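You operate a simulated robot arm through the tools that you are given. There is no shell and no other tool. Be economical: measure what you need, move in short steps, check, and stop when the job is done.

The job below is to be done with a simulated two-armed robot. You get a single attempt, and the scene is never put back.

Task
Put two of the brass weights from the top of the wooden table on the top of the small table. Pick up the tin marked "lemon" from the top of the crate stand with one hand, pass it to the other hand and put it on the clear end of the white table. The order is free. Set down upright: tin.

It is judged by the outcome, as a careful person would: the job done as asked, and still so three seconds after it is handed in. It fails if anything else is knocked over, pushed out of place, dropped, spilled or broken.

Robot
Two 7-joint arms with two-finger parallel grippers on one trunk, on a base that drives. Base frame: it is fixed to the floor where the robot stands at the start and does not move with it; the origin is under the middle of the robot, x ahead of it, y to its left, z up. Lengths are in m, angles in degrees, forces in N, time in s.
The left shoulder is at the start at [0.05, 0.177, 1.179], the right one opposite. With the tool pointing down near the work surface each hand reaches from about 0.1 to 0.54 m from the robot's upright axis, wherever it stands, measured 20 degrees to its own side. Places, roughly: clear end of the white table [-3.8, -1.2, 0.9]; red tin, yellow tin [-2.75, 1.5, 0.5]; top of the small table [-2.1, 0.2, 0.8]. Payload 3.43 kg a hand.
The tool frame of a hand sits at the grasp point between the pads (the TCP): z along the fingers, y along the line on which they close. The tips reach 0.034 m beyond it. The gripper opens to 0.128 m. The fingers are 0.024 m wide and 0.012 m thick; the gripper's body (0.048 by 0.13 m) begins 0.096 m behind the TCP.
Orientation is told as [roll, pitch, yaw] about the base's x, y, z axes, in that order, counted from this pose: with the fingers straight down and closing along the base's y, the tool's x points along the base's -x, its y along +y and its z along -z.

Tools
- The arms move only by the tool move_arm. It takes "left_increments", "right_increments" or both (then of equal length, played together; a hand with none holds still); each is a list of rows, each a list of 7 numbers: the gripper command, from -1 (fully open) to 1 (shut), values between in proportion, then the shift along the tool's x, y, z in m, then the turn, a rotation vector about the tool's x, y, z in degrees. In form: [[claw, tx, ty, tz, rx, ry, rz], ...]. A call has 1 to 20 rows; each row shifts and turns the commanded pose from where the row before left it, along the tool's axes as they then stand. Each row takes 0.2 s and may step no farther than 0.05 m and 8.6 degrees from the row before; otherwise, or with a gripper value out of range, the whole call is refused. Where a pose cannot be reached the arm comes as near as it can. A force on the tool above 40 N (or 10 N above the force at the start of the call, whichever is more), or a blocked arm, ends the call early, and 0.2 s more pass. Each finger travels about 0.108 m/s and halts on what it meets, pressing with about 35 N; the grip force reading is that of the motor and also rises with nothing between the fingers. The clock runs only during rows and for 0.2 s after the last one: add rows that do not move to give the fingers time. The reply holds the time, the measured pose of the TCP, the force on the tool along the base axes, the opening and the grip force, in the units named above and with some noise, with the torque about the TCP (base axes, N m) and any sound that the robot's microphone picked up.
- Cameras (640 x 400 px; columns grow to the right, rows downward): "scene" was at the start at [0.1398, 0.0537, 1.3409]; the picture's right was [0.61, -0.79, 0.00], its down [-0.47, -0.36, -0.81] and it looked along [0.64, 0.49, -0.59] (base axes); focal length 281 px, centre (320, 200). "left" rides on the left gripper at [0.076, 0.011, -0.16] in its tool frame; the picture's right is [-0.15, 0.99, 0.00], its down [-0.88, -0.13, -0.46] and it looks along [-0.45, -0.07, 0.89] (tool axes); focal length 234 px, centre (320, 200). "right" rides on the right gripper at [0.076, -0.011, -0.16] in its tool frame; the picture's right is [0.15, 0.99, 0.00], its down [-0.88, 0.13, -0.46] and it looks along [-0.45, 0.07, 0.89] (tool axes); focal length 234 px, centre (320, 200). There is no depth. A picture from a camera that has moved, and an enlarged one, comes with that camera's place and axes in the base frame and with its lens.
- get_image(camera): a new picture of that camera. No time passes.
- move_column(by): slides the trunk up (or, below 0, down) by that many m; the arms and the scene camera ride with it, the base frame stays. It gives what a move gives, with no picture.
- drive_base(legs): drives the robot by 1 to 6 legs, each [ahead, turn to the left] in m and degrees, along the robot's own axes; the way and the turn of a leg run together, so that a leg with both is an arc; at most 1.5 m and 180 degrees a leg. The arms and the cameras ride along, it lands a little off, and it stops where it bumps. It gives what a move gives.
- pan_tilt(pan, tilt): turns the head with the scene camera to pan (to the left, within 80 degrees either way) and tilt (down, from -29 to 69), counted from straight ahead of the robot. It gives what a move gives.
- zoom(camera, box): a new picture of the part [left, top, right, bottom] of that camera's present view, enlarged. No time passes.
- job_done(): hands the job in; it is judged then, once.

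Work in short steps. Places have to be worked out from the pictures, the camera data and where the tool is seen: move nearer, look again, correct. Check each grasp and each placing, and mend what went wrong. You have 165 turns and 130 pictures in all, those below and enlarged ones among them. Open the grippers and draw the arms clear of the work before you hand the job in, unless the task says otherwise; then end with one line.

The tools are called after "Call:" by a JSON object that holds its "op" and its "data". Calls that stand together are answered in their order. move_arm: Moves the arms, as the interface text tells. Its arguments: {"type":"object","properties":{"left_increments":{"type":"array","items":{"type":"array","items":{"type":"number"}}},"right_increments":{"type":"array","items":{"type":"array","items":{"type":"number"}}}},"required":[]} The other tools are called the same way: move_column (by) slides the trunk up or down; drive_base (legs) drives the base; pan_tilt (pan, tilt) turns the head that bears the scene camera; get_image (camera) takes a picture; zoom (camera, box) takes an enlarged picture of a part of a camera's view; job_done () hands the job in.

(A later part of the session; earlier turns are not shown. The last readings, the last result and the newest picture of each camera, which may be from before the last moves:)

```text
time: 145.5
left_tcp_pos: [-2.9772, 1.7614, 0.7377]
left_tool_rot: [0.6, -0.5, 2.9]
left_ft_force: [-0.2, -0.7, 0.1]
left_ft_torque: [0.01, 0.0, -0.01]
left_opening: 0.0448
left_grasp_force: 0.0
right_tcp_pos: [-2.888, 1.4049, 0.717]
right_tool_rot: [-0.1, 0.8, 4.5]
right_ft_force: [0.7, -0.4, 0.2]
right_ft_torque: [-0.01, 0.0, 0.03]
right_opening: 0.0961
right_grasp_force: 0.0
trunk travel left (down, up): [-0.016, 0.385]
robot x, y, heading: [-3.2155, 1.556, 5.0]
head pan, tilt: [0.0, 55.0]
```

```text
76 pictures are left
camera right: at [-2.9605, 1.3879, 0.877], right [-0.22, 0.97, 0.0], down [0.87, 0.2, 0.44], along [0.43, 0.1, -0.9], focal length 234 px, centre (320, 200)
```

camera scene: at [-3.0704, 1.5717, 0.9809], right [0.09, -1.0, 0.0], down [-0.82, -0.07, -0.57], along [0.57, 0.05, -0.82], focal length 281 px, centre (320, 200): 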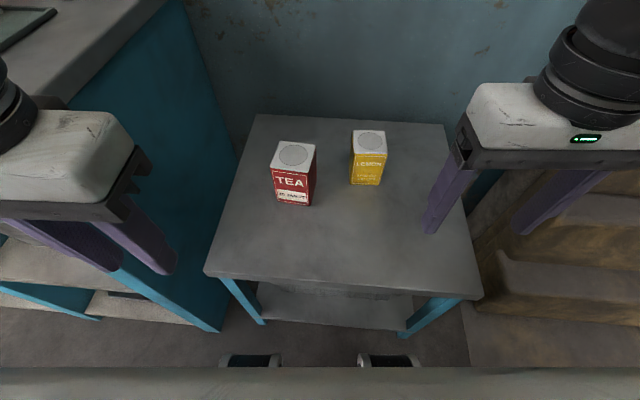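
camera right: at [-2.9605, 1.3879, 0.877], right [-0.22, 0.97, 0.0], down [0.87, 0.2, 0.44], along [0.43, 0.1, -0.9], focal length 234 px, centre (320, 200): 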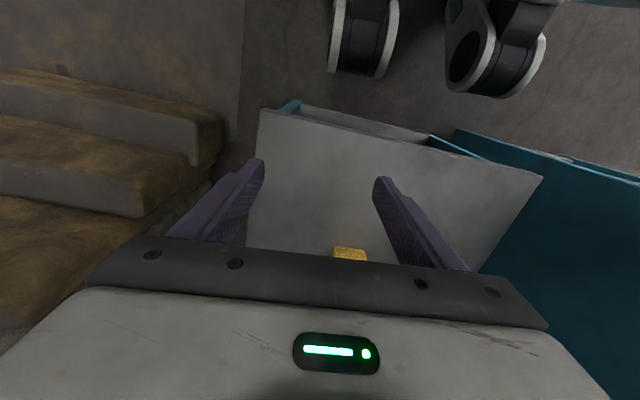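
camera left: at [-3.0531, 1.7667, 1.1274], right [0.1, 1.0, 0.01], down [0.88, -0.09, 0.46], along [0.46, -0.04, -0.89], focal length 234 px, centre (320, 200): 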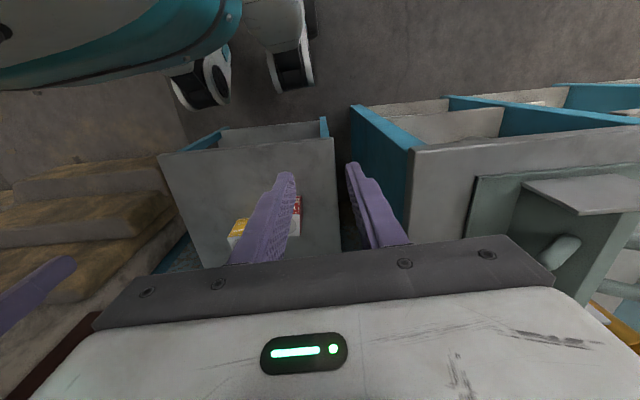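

Base wheels are visible and still clear of the stand. Triangulating again gives the tin's top at (-2.655, 1.512, 0.60). I tilt the right hand 30° forward and move over it, staying above the tins.

Call:
{"op": "move_arm", "data": {"right_increments": [[-0.5, 0, 0, 0, 0, -7.5, 0], [-0.5, 0, 0, 0, 0, -7.5, 0], [-0.5, 0, 0, 0, 0, -7.5, 0], [-0.5, 0, 0, 0, 0, -7.5, 0], [-0.5, -0.0347, 0.01475, 0.02, 0, 0, 0], [-0.5, -0.0347, 0.01475, 0.02, 0, 0, 0], [-0.5, -0.0347, 0.01475, 0.02, 0, 0, 0], [-0.5, -0.0347, 0.01475, 0.02, 0, 0, 0], [-0.5, -0.0347, 0.01475, 0.02, 0, 0, 0], [-0.5, -0.0347, 0.01475, 0.02, 0, 0, 0], [-0.5, 0, 0, 0, 0, 0, 0]]}}

Call:
{"op": "get_image", "data": {"camera": "scene"}}

Call:
{"op": "get_image", "data": {"camera": "right"}}

```text
time: 147.9
left_tcp_pos: [-2.9771, 1.7611, 0.7384]
left_tool_rot: [0.4, -0.4, 2.8]
left_ft_force: [0.1, 0.3, -0.8]
left_ft_torque: [0.03, -0.04, 0.0]
left_opening: 0.0448
left_grasp_force: 0.0
right_tcp_pos: [-2.6128, 1.5337, 0.7355]
right_tool_rot: [-0.3, -29.2, 4.6]
right_ft_force: [0.4, 0.4, 0.0]
right_ft_torque: [0.0, 0.01, 0.02]
right_opening: 0.0961
right_grasp_force: 0.1
right hand out of reach, approached as far as the arm can: row 3, 4
trunk travel left (down, up): [-0.016, 0.385]
robot x, y, heading: [-3.2147, 1.5583, 5.0]
head pan, tilt: [0.0, 55.0]
```

```text
75 pictures are left
camera scene: at [-3.0703, 1.5718, 0.9808], right [0.09, -1.0, 0.0], down [-0.82, -0.07, -0.57], along [0.57, 0.05, -0.82], focal length 281 px, centre (320, 200)
```

scene: 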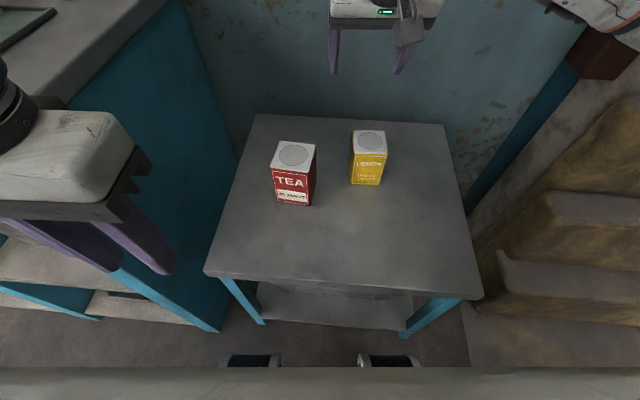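

```text
74 pictures are left
camera right: at [-2.7557, 1.5115, 0.838], right [-0.21, 0.98, -0.07], down [0.53, 0.18, 0.83], along [0.82, 0.13, -0.56], focal length 234 px, centre (320, 200)
```

right: 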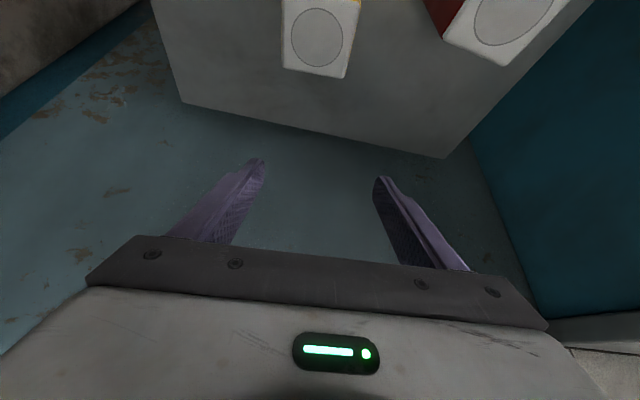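

The tilted hand reaches easily, even a bit past the tin. I move back over it and come down to just above its top.

Call:
{"op": "move_arm", "data": {"right_increments": [[-0.5, 0.038, -0.0183, -0.0213, 0, 0, 0], [-0.5, 0.0146, 0, 0.0262, 0, 0, 0], [-0.5, 0.0146, 0, 0.0262, 0, 0, 0], [-0.5, 0.0147, 0, 0.0262, 0, 0, 0], [-0.5, 0, 0, 0, 0, 0, 0]]}}

Call:
{"op": "get_image", "data": {"camera": "scene"}}

Call:
{"op": "get_image", "data": {"camera": "right"}}

```text
time: 149.1
left_tcp_pos: [-2.9766, 1.7604, 0.7384]
left_tool_rot: [0.5, -0.3, 2.9]
left_ft_force: [-0.4, -0.8, 0.1]
left_ft_torque: [-0.03, 0.01, -0.02]
left_opening: 0.045
left_grasp_force: 0.0
right_tcp_pos: [-2.656, 1.5109, 0.6459]
right_tool_rot: [-0.1, -29.3, 4.6]
right_ft_force: [0.2, -0.4, -0.1]
right_ft_torque: [0.01, -0.02, -0.03]
right_opening: 0.0959
right_grasp_force: 0.2
trunk travel left (down, up): [-0.016, 0.385]
robot x, y, heading: [-3.2162, 1.5582, 5.0]
head pan, tilt: [0.0, 55.0]
```

```text
73 pictures are left
camera scene: at [-3.0703, 1.5717, 0.9808], right [0.09, -1.0, 0.0], down [-0.82, -0.07, -0.57], along [0.57, 0.05, -0.82], focal length 281 px, centre (320, 200)
```

scene: 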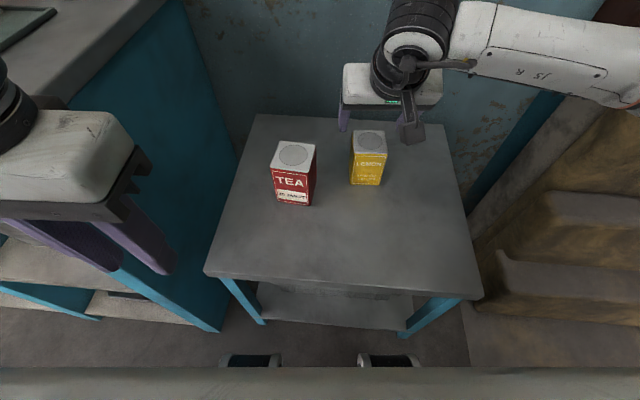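

```text
72 pictures are left
camera right: at [-2.7979, 1.4885, 0.7478], right [-0.21, 0.98, -0.07], down [0.53, 0.17, 0.83], along [0.82, 0.13, -0.56], focal length 234 px, centre (320, 200)
```

right: 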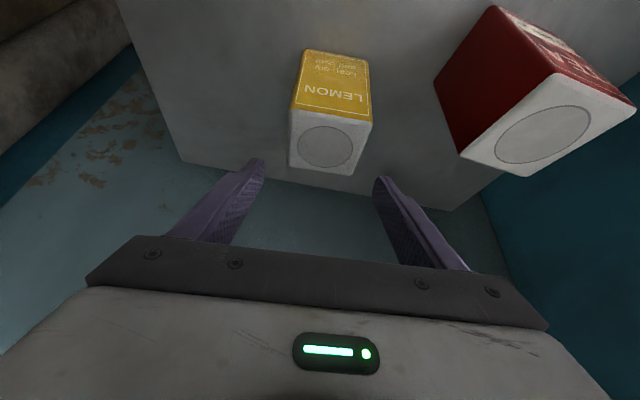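

The tin lies between the fingers, offset 4–5 mm. I correct that, lower to the grasp height and close.

Call:
{"op": "move_arm", "data": {"right_increments": [[-0.5, 0, 0.004, 0, 0, 0, 0], [-0.5, 0.0141, 0, 0.0253, 0, 0, 0], [-0.5, 0.0141, 0, 0.0253, 0, 0, 0], [-0.5, 0, 0, 0, 0, 0, 0]]}}

Call:
{"op": "get_image", "data": {"camera": "right"}}

Call:
{"op": "zoom", "data": {"camera": "scene", "box": [240, 60, 480, 210]}}

```text
time: 150.1
left_tcp_pos: [-2.9761, 1.762, 0.737]
left_tool_rot: [0.5, -0.3, 3.0]
left_ft_force: [0.4, -0.8, 0.3]
left_ft_torque: [-0.04, 0.01, 0.01]
left_opening: 0.0445
left_grasp_force: 0.0
right_tcp_pos: [-2.6558, 1.515, 0.5874]
right_tool_rot: [-0.2, -29.2, 4.6]
right_ft_force: [1.4, -0.6, -0.5]
right_ft_torque: [0.01, 0.01, 0.01]
right_opening: 0.096
right_grasp_force: 0.0
trunk travel left (down, up): [-0.016, 0.385]
robot x, y, heading: [-3.2084, 1.5623, 5.1]
head pan, tilt: [0.0, 55.0]
```

```text
71 pictures are left
camera right: at [-2.7985, 1.492, 0.6898], right [-0.21, 0.98, -0.07], down [0.53, 0.18, 0.83], along [0.82, 0.13, -0.56], focal length 234 px, centre (320, 200)
```

right: 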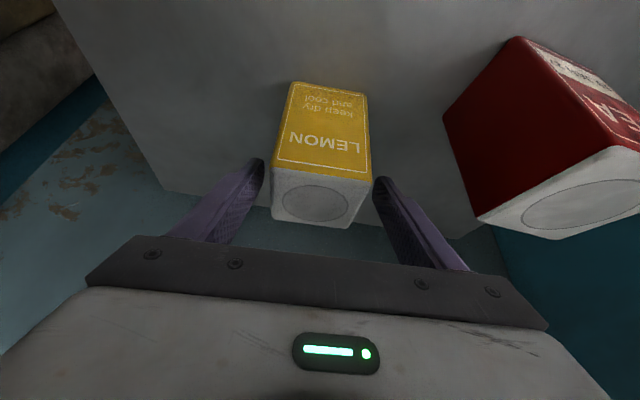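

```text
2.67 times, centred on (360, 135) of scene
camera zoom: at [-3.0703, 1.5717, 0.9808], right [0.09, -1.0, 0.0], down [-0.82, -0.07, -0.57], along [0.57, 0.05, -0.82], focal length 750 px, centre (213, 373)
```

zoom: 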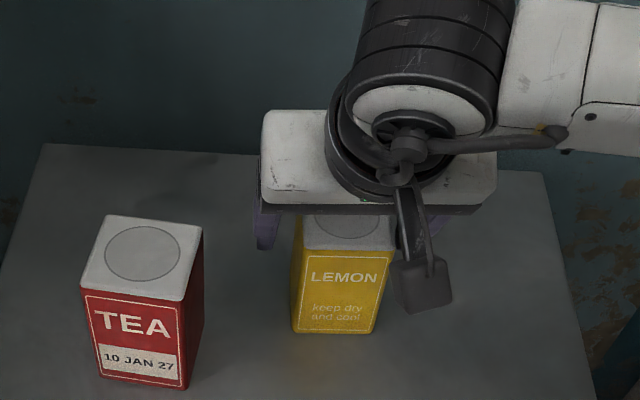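

Straddling properly, with room to the red tin. Closing and lifting a little.

Call:
{"op": "move_arm", "data": {"right_increments": [[1, 0, 0, 0, 0, 0, 0], [1, 0, 0, 0, 0, 0, 0], [1, 0, 0, 0, 0, 0, 0], [1, -0.0049, 0, -0.0087, 0, 0, 0], [1, -0.0146, 0, -0.0262, 0, 0, 0], [1, -0.0195, 0, -0.035, 0, 0, 0], [1, 0, 0, 0, 0, 0, 0]]}}

Call:
{"op": "get_image", "data": {"camera": "right"}}

Call:
{"op": "get_image", "data": {"camera": "scene"}}

```text
time: 151.7
left_tcp_pos: [-2.9767, 1.7609, 0.7377]
left_tool_rot: [0.5, -0.4, 2.9]
left_ft_force: [-0.4, -0.6, -0.2]
left_ft_torque: [-0.01, 0.0, -0.02]
left_opening: 0.0446
left_grasp_force: 0.1
right_tcp_pos: [-2.6554, 1.5153, 0.6676]
right_tool_rot: [-0.1, -29.1, 4.7]
right_ft_force: [-0.4, -0.8, -4.0]
right_ft_torque: [0.02, -0.01, 0.02]
right_opening: 0.0658
right_grasp_force: 34.5
trunk travel left (down, up): [-0.016, 0.385]
robot x, y, heading: [-3.2081, 1.5528, 4.9]
head pan, tilt: [0.0, 55.0]
```

```text
69 pictures are left
camera right: at [-2.7978, 1.4926, 0.7699], right [-0.21, 0.98, -0.07], down [0.54, 0.18, 0.83], along [0.82, 0.13, -0.56], focal length 234 px, centre (320, 200)
```

right: 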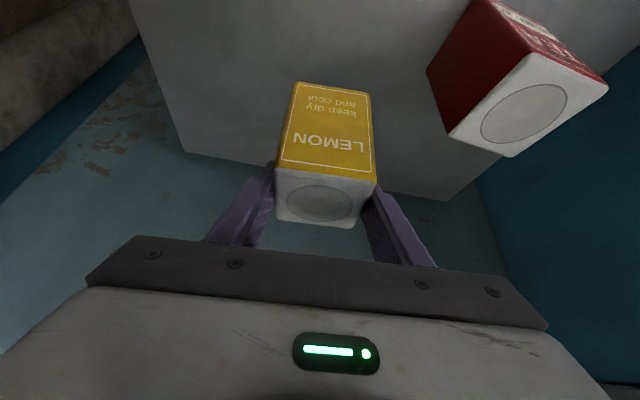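

```text
68 pictures are left
camera scene: at [-3.0701, 1.5717, 0.9808], right [0.09, -1.0, 0.0], down [-0.82, -0.07, -0.57], along [0.57, 0.05, -0.82], focal length 281 px, centre (320, 200)
```

scene: 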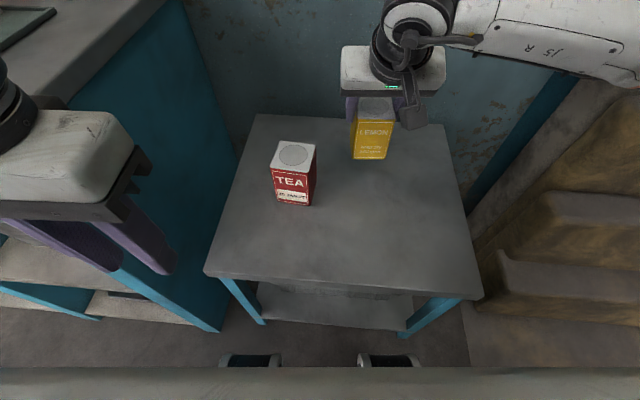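

The lemon tin is held upright (66 mm, about 4 N). I raise the trunk and back straight away from the stand.

Call:
{"op": "move_column", "data": {"by": 0.2}}

Call:
{"op": "drive_base", "data": {"legs": [[-0.3, 0]]}}

Call:
{"op": "move_column", "data": {"by": 0.16}}

Call:
{"op": "get_image", "data": {"camera": "scene"}}

```text
time: 153.9
left_tcp_pos: [-2.9763, 1.7609, 0.9379]
left_tool_rot: [0.4, -0.4, 2.9]
left_ft_force: [0.8, 0.4, -0.6]
left_ft_torque: [0.02, 0.02, -0.02]
left_opening: 0.0448
left_grasp_force: 0.1
right_tcp_pos: [-2.6555, 1.5148, 0.8662]
right_tool_rot: [-0.2, -29.2, 4.6]
right_ft_force: [1.6, 0.0, -5.1]
right_ft_torque: [0.02, 0.02, 0.0]
right_opening: 0.0657
right_grasp_force: 35.1
trunk travel left (down, up): [-0.216, 0.185]
robot x, y, heading: [-3.2132, 1.5597, 5.3]
head pan, tilt: [0.0, 55.0]
```

```text
time: 156.0
left_tcp_pos: [-3.2758, 1.7342, 0.9377]
left_tool_rot: [0.6, -0.4, 2.9]
left_ft_force: [0.2, -0.3, -0.7]
left_ft_torque: [-0.02, 0.02, 0.0]
left_opening: 0.0448
left_grasp_force: 0.0
right_tcp_pos: [-2.9558, 1.4882, 0.8676]
right_tool_rot: [-0.1, -29.1, 4.6]
right_ft_force: [0.1, -0.6, -3.8]
right_ft_torque: [-0.01, 0.01, -0.01]
right_opening: 0.0658
right_grasp_force: 35.2
trunk travel left (down, up): [-0.216, 0.185]
robot x, y, heading: [-3.5119, 1.5333, 5.0]
head pan, tilt: [0.0, 55.0]
```

```text
time: 157.8
left_tcp_pos: [-3.2755, 1.7338, 1.0972]
left_tool_rot: [0.4, -0.4, 2.8]
left_ft_force: [-1.0, 0.3, 0.0]
left_ft_torque: [0.0, 0.01, 0.02]
left_opening: 0.0447
left_grasp_force: 0.0
right_tcp_pos: [-2.9545, 1.4873, 1.0276]
right_tool_rot: [-0.2, -29.1, 4.6]
right_ft_force: [-0.2, 0.1, -3.8]
right_ft_torque: [-0.01, -0.03, -0.03]
right_opening: 0.0657
right_grasp_force: 35.3
trunk travel left (down, up): [-0.376, 0.025]
robot x, y, heading: [-3.514, 1.5328, 4.9]
head pan, tilt: [0.0, 55.0]
```

```text
67 pictures are left
camera scene: at [-3.3695, 1.5448, 1.3407], right [0.09, -1.0, 0.0], down [-0.82, -0.07, -0.57], along [0.57, 0.05, -0.82], focal length 281 px, centre (320, 200)
```

scene: 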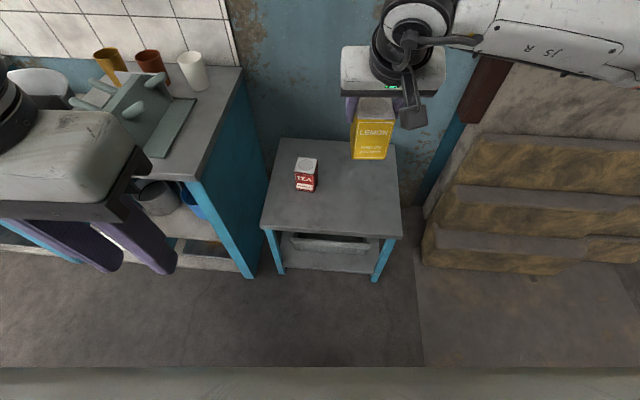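

The tin is clear of everything. For the pass I bring the right hand slightly back and yaw it 45°, and bring the left hand forward, turning it to point forward-right and 35° below level, so its fingers can take the other two faces.

Call:
{"op": "move_arm", "data": {"left_increments": [[-0.8, -0.039, 0.004, 0, 0, 0, 0], [-0.8, -0.039, 0.004, 0, 0, 0, 0], [-0.8, -0.039, 0.004, 0, 0, 0, 0], [-0.8, -0.039, 0.004, 0, 0, 0, 0], [-0.8, -0.039, 0.004, 0, 0, 0, 0], [-0.8, 0, 0, 0, 0, 0, 8.6], [-0.8, 0, 0, 0, 0, 0, 8.6], [-0.8, 0, 0, 0, 0, 0, 8.6], [-0.8, 0, 0, 0, 0, 0, 8.6], [-0.8, 0, 0, 0, 0, 0, 8.6], [-0.8, 0, 0, 0, 0, -7.86, 0], [-0.8, 0, 0, 0, 0, -7.86, 0], [-0.8, 0, 0, 0, 0, -7.86, 0], [-0.8, 0, 0, 0, 0, -7.86, 0], [-0.8, 0, 0, 0, 0, -7.86, 0], [-0.8, 0, 0, 0, 0, -7.86, 0], [-0.8, 0, 0, 0, 0, -7.86, 0]], "right_increments": [[1, 0.0219, 0.015, -0.0122, 0, 0, 0], [1, 0.0219, 0.015, -0.0122, 0, 0, 0], [1, 0, 0, 0, -3.645, 0, -6.555], [1, 0, 0, 0, -3.645, 0, -6.555], [1, 0, 0, 0, -3.645, 0, -6.555], [1, 0, 0, 0, -3.645, 0, -6.555], [1, 0, 0, 0, -3.645, 0, -6.555], [1, 0, 0, 0, -3.645, 0, -6.555], [1, 0, 0, 0, 0, 0, 0], [1, 0, 0, 0, 0, 0, 0], [1, 0, 0, 0, 0, 0, 0], [1, 0, 0, 0, 0, 0, 0], [1, 0, 0, 0, 0, 0, 0], [1, 0, 0, 0, 0, 0, 0], [1, 0, 0, 0, 0, 0, 0], [1, 0, 0, 0, 0, 0, 0], [1, 0, 0, 0, 0, 0, 0]]}}

Call:
{"op": "get_image", "data": {"camera": "scene"}}

Call:
{"op": "get_image", "data": {"camera": "left"}}

```text
time: 161.4
left_tcp_pos: [-3.0828, 1.7637, 1.0992]
left_tool_rot: [1.2, -55.1, -41.0]
left_ft_force: [-1.2, -0.5, -0.3]
left_ft_torque: [-0.02, 0.0, -0.02]
left_opening: 0.1152
left_grasp_force: 0.1
right_tcp_pos: [-3.0076, 1.5143, 1.0264]
right_tool_rot: [-0.1, -28.9, 49.5]
right_ft_force: [0.3, 0.1, -3.9]
right_ft_torque: [-0.02, 0.01, -0.01]
right_opening: 0.0659
right_grasp_force: 34.7
trunk travel left (down, up): [-0.376, 0.025]
robot x, y, heading: [-3.5103, 1.5372, 5.1]
head pan, tilt: [0.0, 55.0]
```

```text
66 pictures are left
camera scene: at [-3.3699, 1.5453, 1.3409], right [0.09, -1.0, 0.0], down [-0.82, -0.07, -0.57], along [0.57, 0.05, -0.82], focal length 281 px, centre (320, 200)
```

scene: 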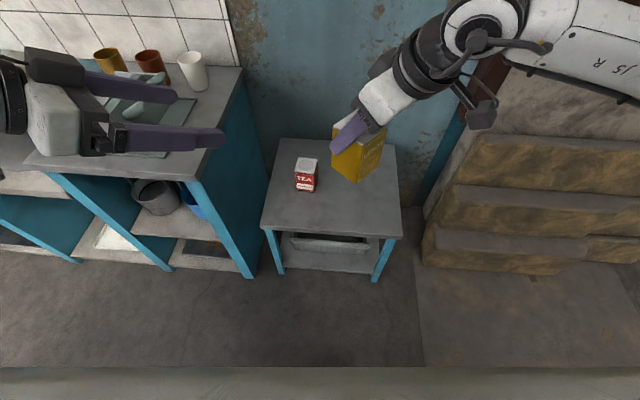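

```text
65 pictures are left
camera left: at [-3.2075, 1.8847, 1.1287], right [0.7, 0.7, 0.13], down [0.01, -0.19, 0.98], along [0.71, -0.69, -0.14], focal length 234 px, centre (320, 200)
```

left: 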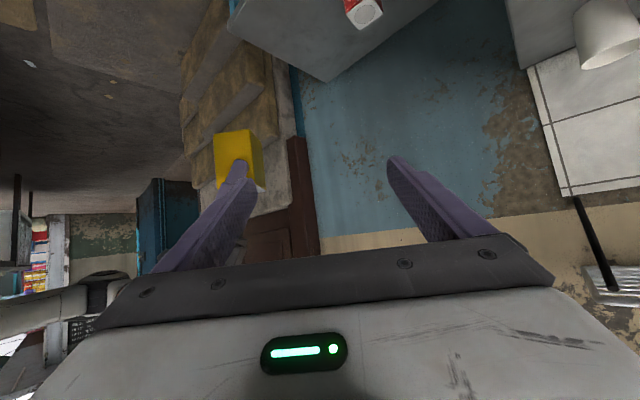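

Left camera sees the tin. I move the left hand to a standoff 14 cm from the tin on its approach line.

Call:
{"op": "move_arm", "data": {"left_increments": [[-0.8, 0.01014, -0.0278, 0.02664, 0, 0, 0], [-0.8, 0.01014, -0.0278, 0.02664, 0, 0, 0], [-0.8, 0.01014, -0.0278, 0.02664, 0, 0, 0], [-0.8, 0.01014, -0.0278, 0.02664, 0, 0, 0], [-0.8, 0.01014, -0.0278, 0.02664, 0, 0, 0], [-0.8, 0, 0, 0, 0, 0, 0]]}}

Call:
{"op": "get_image", "data": {"camera": "left"}}

Call:
{"op": "get_image", "data": {"camera": "scene"}}

```text
time: 162.8
left_tcp_pos: [-3.1099, 1.6076, 0.9802]
left_tool_rot: [1.2, -55.0, -41.0]
left_ft_force: [0.2, 0.8, -0.2]
left_ft_torque: [-0.02, 0.02, 0.0]
left_opening: 0.1151
left_grasp_force: 0.0
right_tcp_pos: [-3.0082, 1.5146, 1.0271]
right_tool_rot: [0.0, -28.9, 49.4]
right_ft_force: [0.7, 0.1, -3.5]
right_ft_torque: [0.02, -0.03, -0.03]
right_opening: 0.066
right_grasp_force: 34.9
trunk travel left (down, up): [-0.376, 0.025]
robot x, y, heading: [-3.5147, 1.5306, 5.3]
head pan, tilt: [0.0, 55.0]
```

```text
64 pictures are left
camera left: at [-3.2347, 1.7277, 1.01], right [0.7, 0.7, 0.13], down [0.01, -0.19, 0.98], along [0.71, -0.69, -0.14], focal length 234 px, centre (320, 200)
```

left: 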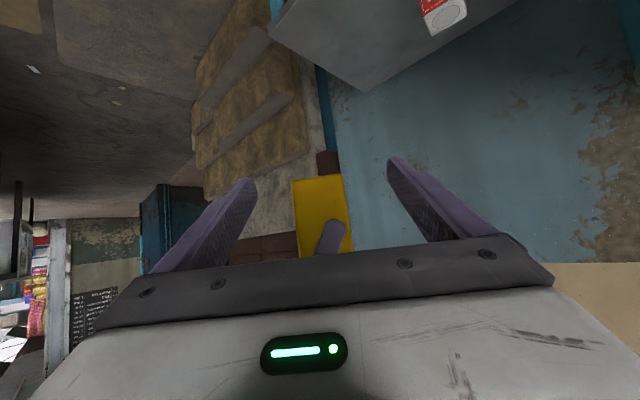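

```text
63 pictures are left
camera scene: at [-3.37, 1.5454, 1.3408], right [0.09, -1.0, 0.0], down [-0.82, -0.07, -0.57], along [0.57, 0.05, -0.82], focal length 281 px, centre (320, 200)
```

scene: 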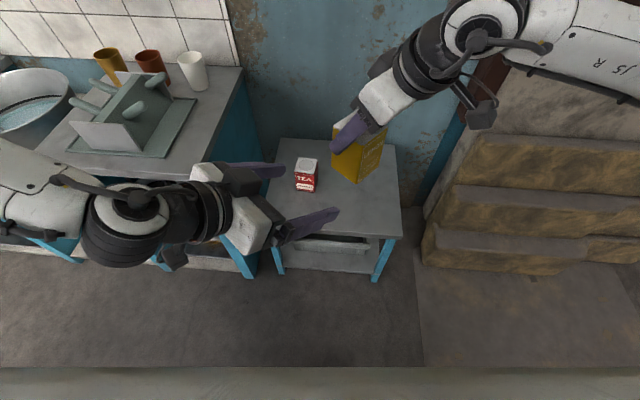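

Tin centred between the left fingers. I advance most of the way and check.

Call:
{"op": "move_arm", "data": {"left_increments": [[-0.8, -0.01815, -0.003, 0.026, 0, 0, 0], [-0.8, -0.01815, 0, 0.026, 0, 0, 0], [-0.8, -0.01815, 0, 0.026, 0, 0, 0], [-0.8, 0, 0, 0, 0, 0, 0]]}}

Call:
{"op": "get_image", "data": {"camera": "left"}}

Call:
{"op": "zoom", "data": {"camera": "scene", "box": [200, 80, 440, 230]}}

```text
time: 163.8
left_tcp_pos: [-3.0453, 1.5813, 1.0054]
left_tool_rot: [1.1, -54.9, -41.2]
left_ft_force: [-0.2, 0.4, -0.5]
left_ft_torque: [0.0, 0.01, 0.0]
left_opening: 0.1152
left_grasp_force: 0.0
left hand out of reach, approached as far as the arm can: row 1, 2, 3
right_tcp_pos: [-3.0068, 1.5127, 1.027]
right_tool_rot: [0.0, -29.0, 49.5]
right_ft_force: [0.0, -0.3, -3.1]
right_ft_torque: [0.01, -0.01, -0.01]
right_opening: 0.0655
right_grasp_force: 34.9
trunk travel left (down, up): [-0.376, 0.025]
robot x, y, heading: [-3.5127, 1.5321, 5.1]
head pan, tilt: [0.0, 55.0]
```

```text
62 pictures are left
camera left: at [-3.1705, 1.703, 1.0357], right [0.7, 0.7, 0.13], down [0.01, -0.19, 0.98], along [0.71, -0.69, -0.14], focal length 234 px, centre (320, 200)
```

left: 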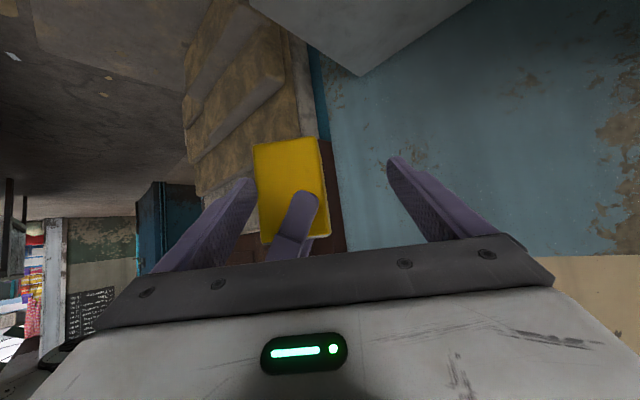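

```text
2.67 times, centred on (320, 155) of scene
camera zoom: at [-3.3698, 1.5448, 1.3408], right [0.09, -1.0, 0.0], down [-0.82, -0.07, -0.57], along [0.57, 0.05, -0.82], focal length 750 px, centre (320, 320)
```

zoom: 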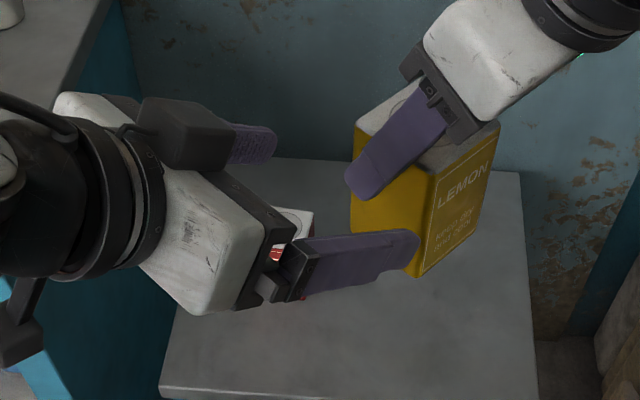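

The left arm can't reach that far across, so I withdraw it to a comfortable spot; then the right hand will bring the tin to it.

Call:
{"op": "move_arm", "data": {"left_increments": [[-0.8, 0.0309, 0.0113, -0.0264, 0, 0, 0], [-0.8, 0.0309, 0.0113, -0.0264, 0, 0, 0], [-0.8, 0, 0, 0, 0, 0, 0]]}}

```text
time: 164.6
left_tcp_pos: [-3.0919, 1.65, 0.9855]
left_tool_rot: [1.1, -54.9, -41.2]
left_ft_force: [1.2, 0.5, -0.8]
left_ft_torque: [-0.04, -0.02, 0.0]
left_opening: 0.1151
left_grasp_force: 0.0
right_tcp_pos: [-3.0065, 1.5127, 1.026]
right_tool_rot: [-0.1, -29.1, 49.6]
right_ft_force: [0.5, 0.4, -3.6]
right_ft_torque: [0.06, -0.02, 0.03]
right_opening: 0.0657
right_grasp_force: 34.9
trunk travel left (down, up): [-0.376, 0.025]
robot x, y, heading: [-3.5166, 1.5327, 5.0]
head pan, tilt: [0.0, 55.0]
```

Now the right hand carries the tin across, first aligning sideways, then toward the left fingers; I stop part way to check.

Call:
{"op": "move_arm", "data": {"right_increments": [[1, -0.0212, 0, 0.01175, 0, 0, 0], [1, -0.0212, 0, 0.01175, 0, 0, 0], [1, 0, 0.03, 0, 0, 0, 0], [1, 0, 0.03, 0, 0, 0, 0], [1, 0, 0.03, 0, 0, 0, 0], [1, 0, 0, 0, 0, 0, 0]]}}

Call:
{"op": "get_image", "data": {"camera": "left"}}

Call:
{"op": "zoom", "data": {"camera": "scene", "box": [160, 80, 400, 230]}}

```text
time: 166.0
left_tcp_pos: [-3.0923, 1.6504, 0.9856]
left_tool_rot: [1.1, -55.0, -41.1]
left_ft_force: [0.2, -0.5, 0.0]
left_ft_torque: [-0.02, -0.01, -0.02]
left_opening: 0.1154
left_grasp_force: 0.0
right_tcp_pos: [-3.0448, 1.6084, 1.0266]
right_tool_rot: [-0.1, -29.0, 49.6]
right_ft_force: [-0.4, 0.1, -4.3]
right_ft_torque: [0.03, 0.01, -0.04]
right_opening: 0.0657
right_grasp_force: 34.7
trunk travel left (down, up): [-0.376, 0.025]
robot x, y, heading: [-3.511, 1.5314, 5.3]
head pan, tilt: [0.0, 55.0]
```

```text
60 pictures are left
camera left: at [-3.2165, 1.7702, 1.0151], right [0.7, 0.7, 0.13], down [0.01, -0.19, 0.98], along [0.71, -0.69, -0.14], focal length 234 px, centre (320, 200)
```

left: 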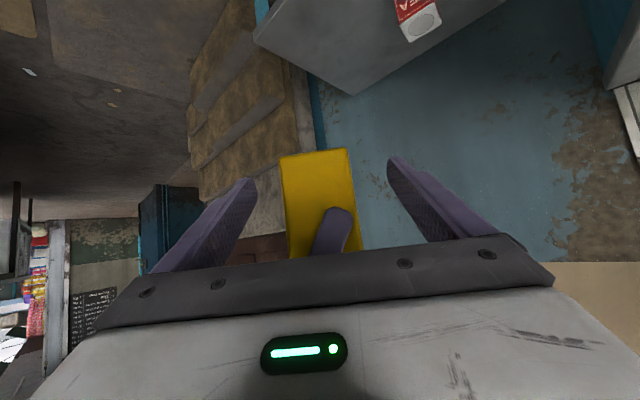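

```text
2.67 times, centred on (280, 155) of scene
camera zoom: at [-3.3696, 1.5446, 1.3408], right [0.09, -1.0, 0.0], down [-0.82, -0.07, -0.57], along [0.57, 0.05, -0.82], focal length 750 px, centre (427, 320)
```

zoom: 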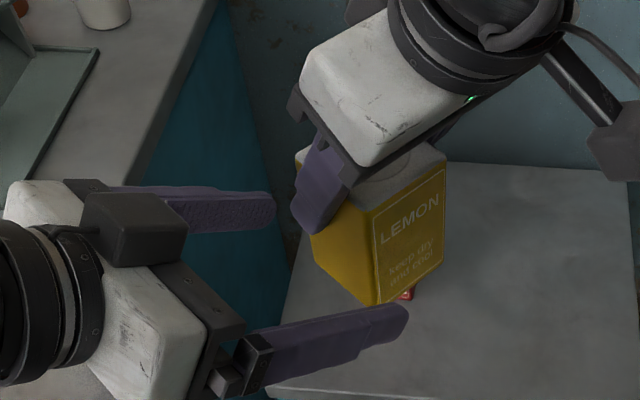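

An odd dark box shows on top of the left gripper; I check from the right camera before closing the gap.

Call:
{"op": "get_image", "data": {"camera": "right"}}

Call:
{"op": "zoom", "data": {"camera": "scene", "box": [120, 110, 280, 240]}}

```text
58 pictures are left
camera right: at [-3.1287, 1.4917, 1.1291], right [-0.83, 0.55, -0.07], down [0.26, 0.5, 0.83], along [0.49, 0.67, -0.56], focal length 234 px, centre (320, 200)
```

right: 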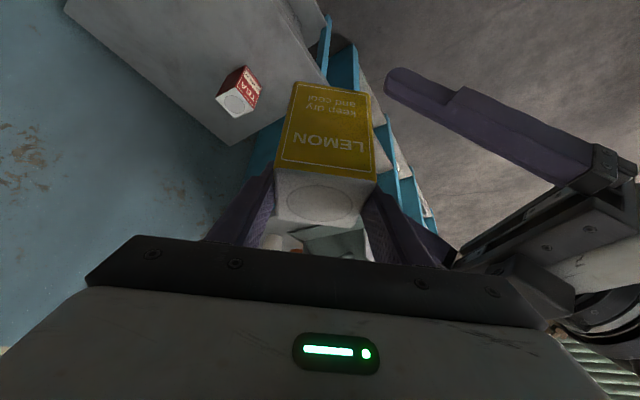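

```text
3.08 times, centred on (200, 175) of scene
camera zoom: at [-3.3696, 1.5446, 1.3408], right [0.09, -1.0, 0.0], down [-0.82, -0.07, -0.57], along [0.57, 0.05, -0.82], focal length 865 px, centre (689, 277)
```

zoom: 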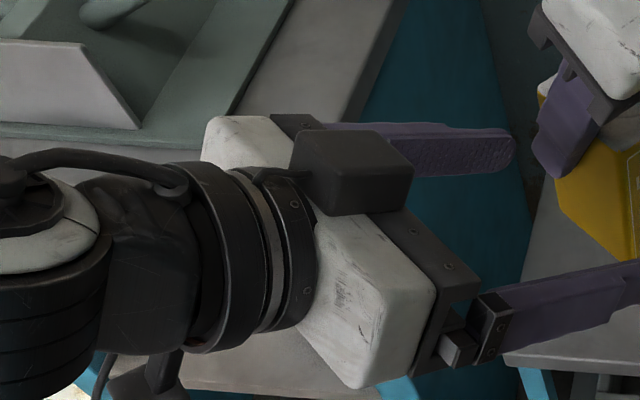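

The box is part of the left gripper's upper side; by triangulation it will clear the right gripper body by about 2 cm if I stop the tin 22 mm short of the TCP. I bring the tin the last 41 mm slowly.

Call:
{"op": "move_arm", "data": {"right_increments": [[1, 0, 0.014, 0, 0, 0, 0], [1, 0, 0.014, 0, 0, 0, 0], [1, 0, 0.013, 0, 0, 0, 0], [1, 0, 0, 0, 0, 0, 0]]}}

Call:
{"op": "get_image", "data": {"camera": "right"}}

Call:
{"op": "zoom", "data": {"camera": "scene", "box": [160, 80, 400, 230]}}

```text
time: 167.0
left_tcp_pos: [-3.091, 1.6495, 0.9861]
left_tool_rot: [1.1, -54.8, -41.1]
left_ft_force: [0.7, 0.7, -0.2]
left_ft_torque: [0.0, -0.02, -0.01]
left_opening: 0.1153
left_grasp_force: 0.0
right_tcp_pos: [-3.0749, 1.6362, 1.0256]
right_tool_rot: [-0.1, -29.0, 49.5]
right_ft_force: [0.6, -0.7, -3.3]
right_ft_torque: [0.03, 0.04, 0.03]
right_opening: 0.0657
right_grasp_force: 35.2
trunk travel left (down, up): [-0.376, 0.025]
robot x, y, heading: [-3.5128, 1.5307, 4.9]
head pan, tilt: [0.0, 55.0]
```

```text
56 pictures are left
camera right: at [-3.1602, 1.5192, 1.1292], right [-0.83, 0.55, -0.07], down [0.26, 0.5, 0.83], along [0.49, 0.67, -0.56], focal length 234 px, centre (320, 200)
```

right: 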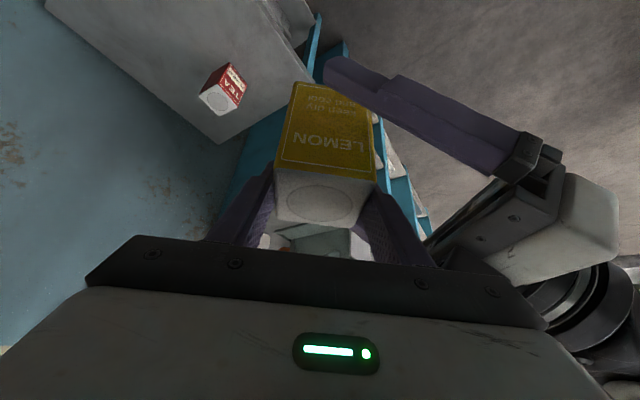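

```text
2.67 times, centred on (280, 155) of scene
camera zoom: at [-3.3697, 1.5447, 1.3408], right [0.09, -1.0, 0.0], down [-0.82, -0.07, -0.57], along [0.57, 0.05, -0.82], focal length 750 px, centre (427, 320)
```

zoom: 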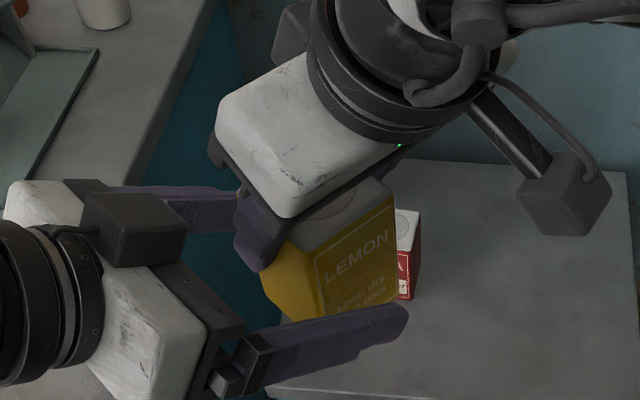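

Clear. I close the left gripper on the tin.

Call:
{"op": "move_arm", "data": {"left_increments": [[1, 0, 0, 0, 0, 0, 0], [1, 0, 0, 0, 0, 0, 0], [1, 0, 0, 0, 0, 0, 0], [1, 0, 0, 0, 0, 0, 0]]}}

Call:
{"op": "get_image", "data": {"camera": "left"}}

Call:
{"op": "zoom", "data": {"camera": "scene", "box": [160, 80, 400, 230]}}

```text
time: 168.0
left_tcp_pos: [-3.0927, 1.6483, 0.9854]
left_tool_rot: [0.8, -55.0, -41.2]
left_ft_force: [-7.4, -14.1, 3.9]
left_ft_torque: [-0.35, 0.41, -0.27]
left_opening: 0.066
left_grasp_force: 34.8
right_tcp_pos: [-3.0747, 1.6372, 1.0259]
right_tool_rot: [0.0, -29.2, 49.5]
right_ft_force: [6.9, 14.6, -7.7]
right_ft_torque: [0.92, -0.74, -0.1]
right_opening: 0.0659
right_grasp_force: 35.3
trunk travel left (down, up): [-0.376, 0.025]
robot x, y, heading: [-3.514, 1.5298, 5.2]
head pan, tilt: [0.0, 55.0]
```

```text
54 pictures are left
camera left: at [-3.2175, 1.7695, 1.0154], right [0.71, 0.7, 0.13], down [0.01, -0.19, 0.98], along [0.71, -0.69, -0.14], focal length 234 px, centre (320, 200)
```

left: 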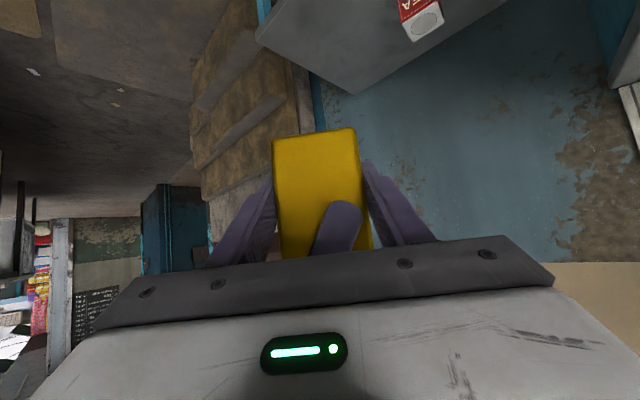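

```text
2.67 times, centred on (280, 155) of scene
camera zoom: at [-3.3697, 1.5449, 1.3408], right [0.09, -1.0, 0.0], down [-0.82, -0.07, -0.57], along [0.57, 0.05, -0.82], focal length 750 px, centre (427, 320)
```

zoom: 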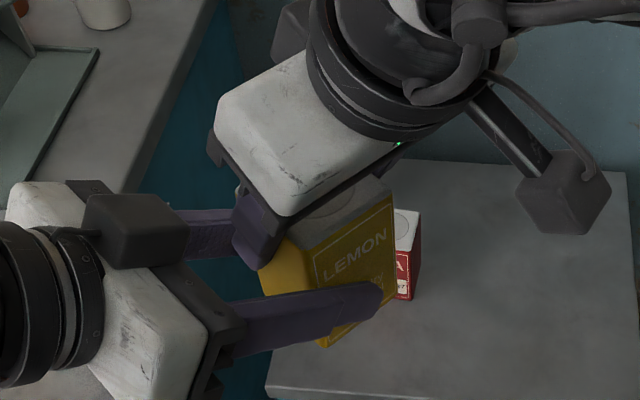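

Both hands hold the tin. I open the right gripper slightly and withdraw it back along its own axis.

Call:
{"op": "move_arm", "data": {"right_increments": [[-0.3, 0, 0, 0, 0, 0, 0], [-0.3, 0, 0, 0, 0, 0, 0], [-0.3, 0, 0, 0, 0, 0, 0]]}}

Call:
{"op": "get_image", "data": {"camera": "right"}}

```text
time: 168.8
left_tcp_pos: [-3.0904, 1.6501, 0.9858]
left_tool_rot: [1.1, -54.9, -41.0]
left_ft_force: [-0.4, 0.7, 0.8]
left_ft_torque: [0.07, 0.09, 0.0]
left_opening: 0.0659
left_grasp_force: 35.2
right_tcp_pos: [-3.0755, 1.636, 1.0266]
right_tool_rot: [-0.1, -29.0, 49.5]
right_ft_force: [-0.7, -0.9, 0.0]
right_ft_torque: [-0.04, -0.01, 0.03]
right_opening: 0.0831
right_grasp_force: 0.0
trunk travel left (down, up): [-0.376, 0.025]
robot x, y, heading: [-3.5101, 1.5326, 5.2]
head pan, tilt: [0.0, 55.0]
```

```text
52 pictures are left
camera right: at [-3.16, 1.5191, 1.1294], right [-0.83, 0.55, -0.07], down [0.26, 0.5, 0.83], along [0.49, 0.67, -0.56], focal length 234 px, centre (320, 200)
```

right: 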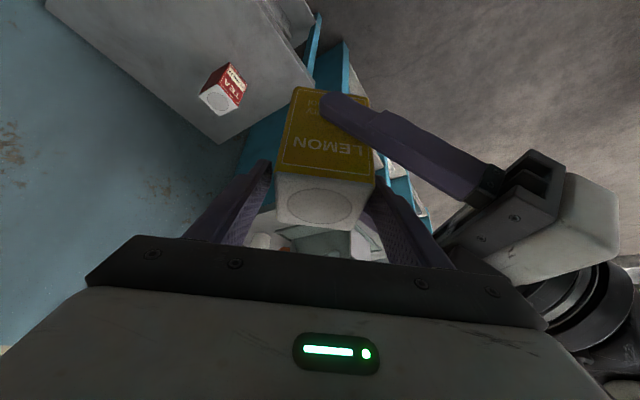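

The left hand holds it alone. Withdrawing the right hand.

Call:
{"op": "move_arm", "data": {"right_increments": [[-0.3, 0, 0, -0.02, 0, 0, 0], [-0.3, 0, 0, -0.03, 0, 0, 0], [-0.3, 0, -0.005, -0.03, 0, 0, 0], [-0.3, 0, -0.03, -0.03, 0, 0, 0], [-0.3, 0, -0.04, 0, 0, 0, 0], [-0.3, 0, -0.04, 0, 0, 0, 0]]}}

Call:
{"op": "get_image", "data": {"camera": "scene"}}

```text
time: 170.2
left_tcp_pos: [-3.0914, 1.6501, 0.9849]
left_tool_rot: [1.1, -54.9, -41.2]
left_ft_force: [-0.1, 0.4, 0.2]
left_ft_torque: [0.06, 0.03, 0.0]
left_opening: 0.0659
left_grasp_force: 35.0
right_tcp_pos: [-3.0229, 1.5211, 1.1218]
right_tool_rot: [-0.1, -29.0, 49.5]
right_ft_force: [0.5, 0.5, 1.0]
right_ft_torque: [0.04, -0.02, -0.01]
right_opening: 0.0833
right_grasp_force: 0.0
trunk travel left (down, up): [-0.376, 0.025]
robot x, y, heading: [-3.5177, 1.5303, 5.4]
head pan, tilt: [0.0, 55.0]
```

```text
51 pictures are left
camera scene: at [-3.3695, 1.5443, 1.3408], right [0.09, -1.0, 0.0], down [-0.82, -0.07, -0.57], along [0.57, 0.05, -0.82], focal length 281 px, centre (320, 200)
```

scene: 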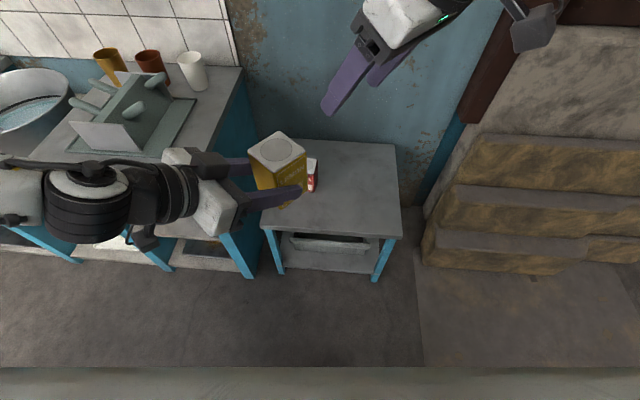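

Hand-over done; the tin is upright in the left hand. I fold the right arm back to its compact pose for driving.

Call:
{"op": "move_arm", "data": {"right_increments": [[0.3, 0, 0, 0, 3.645, 0, 6.555], [0.3, 0, 0, 0, 3.645, 0, 6.555], [0.3, 0, 0, 0, 3.645, 0, 6.555], [0.3, 0, 0, 0, 3.645, 0, 6.555], [0.3, 0, 0, 0, 3.645, 0, 6.555], [0.3, 0, 0, 0, 3.645, 0, 6.555], [0.3, 0, -0.04, 0, 0, 0, 0], [0.3, 0, -0.04, 0, 0, 0, 0], [0.3, 0.035, 0, -0.02, 0, 0, 0], [0.3, 0.02, 0, -0.01, 0, 7.25, 0], [0.3, 0, 0, 0, 0, 7.25, 0], [0.3, 0, 0, 0, 0, 7.25, 0], [0.3, 0, 0, 0, 0, 7.25, 0]]}}

Call:
{"op": "get_image", "data": {"camera": "scene"}}

```text
time: 173.0
left_tcp_pos: [-3.0913, 1.6502, 0.9845]
left_tool_rot: [1.1, -54.9, -41.0]
left_ft_force: [0.3, 0.6, -0.2]
left_ft_torque: [0.08, 0.05, -0.02]
left_opening: 0.0656
left_grasp_force: 35.4
right_tcp_pos: [-3.078, 1.4372, 1.1229]
right_tool_rot: [-0.2, 0.0, 4.5]
right_ft_force: [0.1, 0.5, -0.1]
right_ft_torque: [-0.01, 0.03, -0.03]
right_opening: 0.0447
right_grasp_force: 0.0
trunk travel left (down, up): [-0.376, 0.025]
robot x, y, heading: [-3.5134, 1.53, 5.3]
head pan, tilt: [0.0, 55.0]
```

```text
50 pictures are left
camera scene: at [-3.3694, 1.545, 1.3407], right [0.09, -1.0, 0.0], down [-0.82, -0.07, -0.57], along [0.57, 0.05, -0.82], focal length 281 px, centre (320, 200)
```

scene: 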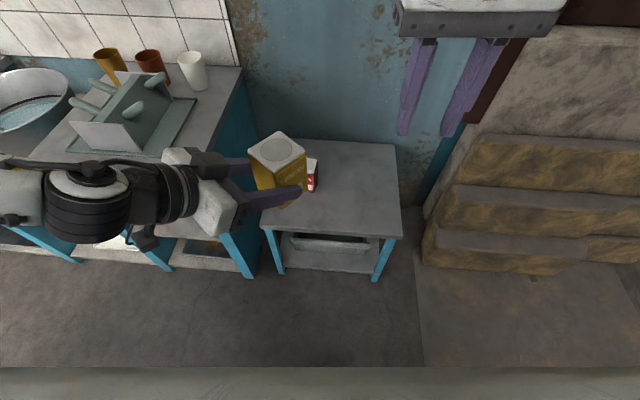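

Everything is clear of the stand. I raise the trunk 2 cm, turn south and drive along the middle of the corridor.

Call:
{"op": "move_column", "data": {"by": 0.022}}

Call:
{"op": "drive_base", "data": {"legs": [[0, -77], [0.98, 0], [0, -18]]}}

Call:
{"op": "pan_tilt", "data": {"pan": 0, "tilt": 25}}

Call:
{"op": "get_image", "data": {"camera": "scene"}}

```text
time: 173.7
left_tcp_pos: [-3.0912, 1.65, 1.0074]
left_tool_rot: [1.2, -54.9, -41.0]
left_ft_force: [-0.7, 0.6, -3.8]
left_ft_torque: [0.06, 0.08, -0.02]
left_opening: 0.0657
left_grasp_force: 34.7
right_tcp_pos: [-3.0792, 1.4361, 1.1436]
right_tool_rot: [-0.2, -0.1, 4.5]
right_ft_force: [-0.4, 0.0, -0.3]
right_ft_torque: [0.01, -0.01, 0.03]
right_opening: 0.0447
right_grasp_force: 0.0
trunk travel left (down, up): [-0.398, 0.003]
robot x, y, heading: [-3.514, 1.5294, 5.1]
head pan, tilt: [0.0, 55.0]
```

```text
time: 183.1
left_tcp_pos: [-3.1251, 0.175, 1.0073]
left_tool_rot: [1.2, -54.9, -135.9]
left_ft_force: [0.0, 0.8, -4.3]
left_ft_torque: [0.06, -0.08, 0.03]
left_opening: 0.0658
left_grasp_force: 34.7
right_tcp_pos: [-3.3394, 0.1804, 1.1448]
right_tool_rot: [-0.2, -0.1, -90.4]
right_ft_force: [0.0, 1.0, 0.6]
right_ft_torque: [-0.02, -0.05, 0.0]
right_opening: 0.0447
right_grasp_force: 0.0
trunk travel left (down, up): [-0.398, 0.003]
robot x, y, heading: [-3.2084, 0.6067, -89.9]
head pan, tilt: [0.0, 55.0]
```

```text
time: 184.0
left_tcp_pos: [-3.1239, 0.1745, 1.0086]
left_tool_rot: [1.2, -55.0, -135.9]
left_ft_force: [-0.1, -0.2, -4.3]
left_ft_torque: [0.03, -0.03, 0.01]
left_opening: 0.0657
left_grasp_force: 35.0
right_tcp_pos: [-3.3382, 0.1804, 1.1441]
right_tool_rot: [-0.1, -0.1, -90.3]
right_ft_force: [-0.5, 0.5, 0.9]
right_ft_torque: [-0.02, 0.02, 0.02]
right_opening: 0.0446
right_grasp_force: 0.1
trunk travel left (down, up): [-0.398, 0.003]
robot x, y, heading: [-3.2044, 0.6033, -89.7]
head pan, tilt: [0.0, 25.0]
```

```text
49 pictures are left
camera scene: at [-3.2052, 0.4421, 1.4067], right [-1.0, 0.0, 0.0], down [0.0, 0.42, -0.91], along [0.0, -0.91, -0.42], focal length 281 px, centre (320, 200)
```

scene: 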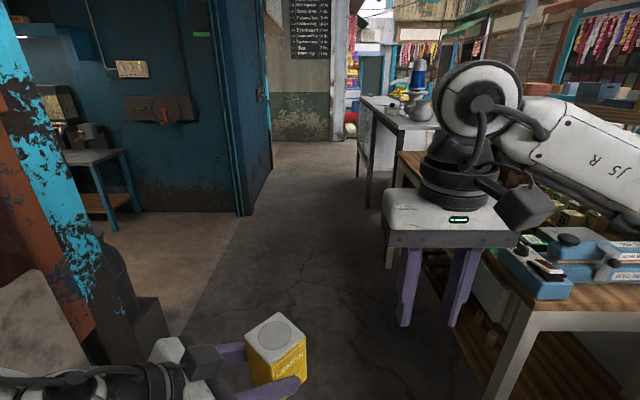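

The corridor is open. I bear slightly left to keep the right elbow off the white table, and drive to y≈-1.1.

Call:
{"op": "drive_base", "data": {"legs": [[0, 4], [1.0, 0], [0.7, 0]]}}

Call:
{"op": "pan_tilt", "data": {"pan": -75, "tilt": 30}}

Call:
{"op": "get_image", "data": {"camera": "scene"}}

```text
time: 193.1
left_tcp_pos: [-2.9704, -1.5237, 1.0071]
left_tool_rot: [1.1, -54.8, -131.7]
left_ft_force: [-0.6, -0.3, -4.5]
left_ft_torque: [0.07, -0.05, 0.0]
left_opening: 0.0657
left_grasp_force: 35.5
right_tcp_pos: [-3.1843, -1.5337, 1.144]
right_tool_rot: [-0.1, -0.1, -86.2]
right_ft_force: [-0.6, 0.8, 0.3]
right_ft_torque: [-0.01, -0.05, 0.02]
right_opening: 0.0448
right_grasp_force: 0.1
trunk travel left (down, up): [-0.398, 0.003]
robot x, y, heading: [-3.0861, -1.1002, -85.8]
head pan, tilt: [0.0, 25.0]
```

```text
time: 194.6
left_tcp_pos: [-2.9711, -1.5229, 1.0071]
left_tool_rot: [1.1, -55.0, -131.8]
left_ft_force: [0.3, 1.0, -4.7]
left_ft_torque: [0.06, -0.1, 0.02]
left_opening: 0.0656
left_grasp_force: 35.0
right_tcp_pos: [-3.1854, -1.5324, 1.1462]
right_tool_rot: [-0.1, -0.1, -86.3]
right_ft_force: [-0.3, 0.9, -0.8]
right_ft_torque: [0.01, 0.0, -0.01]
right_opening: 0.0448
right_grasp_force: 0.0
trunk travel left (down, up): [-0.398, 0.003]
robot x, y, heading: [-3.0835, -1.1034, -85.6]
head pan, tilt: [-75.0, 30.0]
```

```text
48 pictures are left
camera scene: at [-3.1629, -1.2008, 1.3988], right [-0.33, 0.94, 0.0], down [0.47, 0.17, -0.87], along [-0.82, -0.29, -0.5], focal length 281 px, centre (320, 200)
```

scene: 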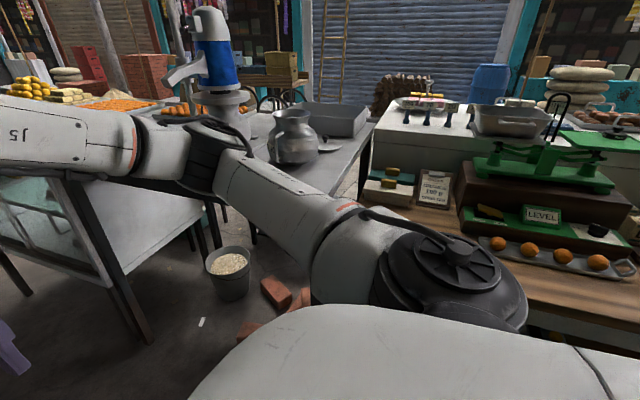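

Plenty of room. I turn to face the white table.

Call:
{"op": "drive_base", "data": {"legs": [[0, -94.5]]}}

Call:
{"op": "pan_tilt", "data": {"pan": 0, "tilt": 40}}

Call:
{"op": "get_image", "data": {"camera": "scene"}}

```text
time: 199.0
left_tcp_pos: [-3.5126, -1.1812, 1.0065]
left_tool_rot: [1.0, -54.9, 133.9]
left_ft_force: [0.3, -0.3, -4.1]
left_ft_torque: [-0.06, -0.07, -0.02]
left_opening: 0.0655
left_grasp_force: 35.6
right_tcp_pos: [-3.5066, -0.9674, 1.1445]
right_tool_rot: [-0.1, -0.2, 179.5]
right_ft_force: [-0.2, -0.2, -0.5]
right_ft_torque: [0.01, 0.01, -0.03]
right_opening: 0.0449
right_grasp_force: 0.0
trunk travel left (down, up): [-0.398, 0.003]
robot x, y, heading: [-3.0875, -1.1005, -180.0]
head pan, tilt: [-75.0, 30.0]
```

```text
time: 200.5
left_tcp_pos: [-3.5133, -1.1807, 1.0069]
left_tool_rot: [1.2, -54.9, 133.8]
left_ft_force: [0.7, 0.3, -3.8]
left_ft_torque: [-0.07, -0.08, 0.01]
left_opening: 0.0658
left_grasp_force: 34.8
right_tcp_pos: [-3.5055, -0.9683, 1.1449]
right_tool_rot: [-0.2, -0.3, 179.4]
right_ft_force: [-0.2, -0.1, 0.5]
right_ft_torque: [-0.02, -0.03, 0.0]
right_opening: 0.0447
right_grasp_force: 0.1
trunk travel left (down, up): [-0.398, 0.003]
robot x, y, heading: [-3.0845, -1.0998, -180.0]
head pan, tilt: [0.0, 40.0]
```

```text
47 pictures are left
camera scene: at [-3.2382, -1.1008, 1.3835], right [0.0, 1.0, 0.0], down [0.64, 0.0, -0.77], along [-0.77, 0.0, -0.64], focal length 281 px, centre (320, 200)
```

scene: 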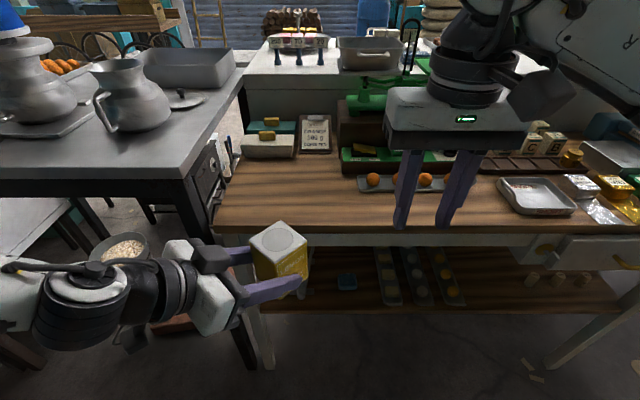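

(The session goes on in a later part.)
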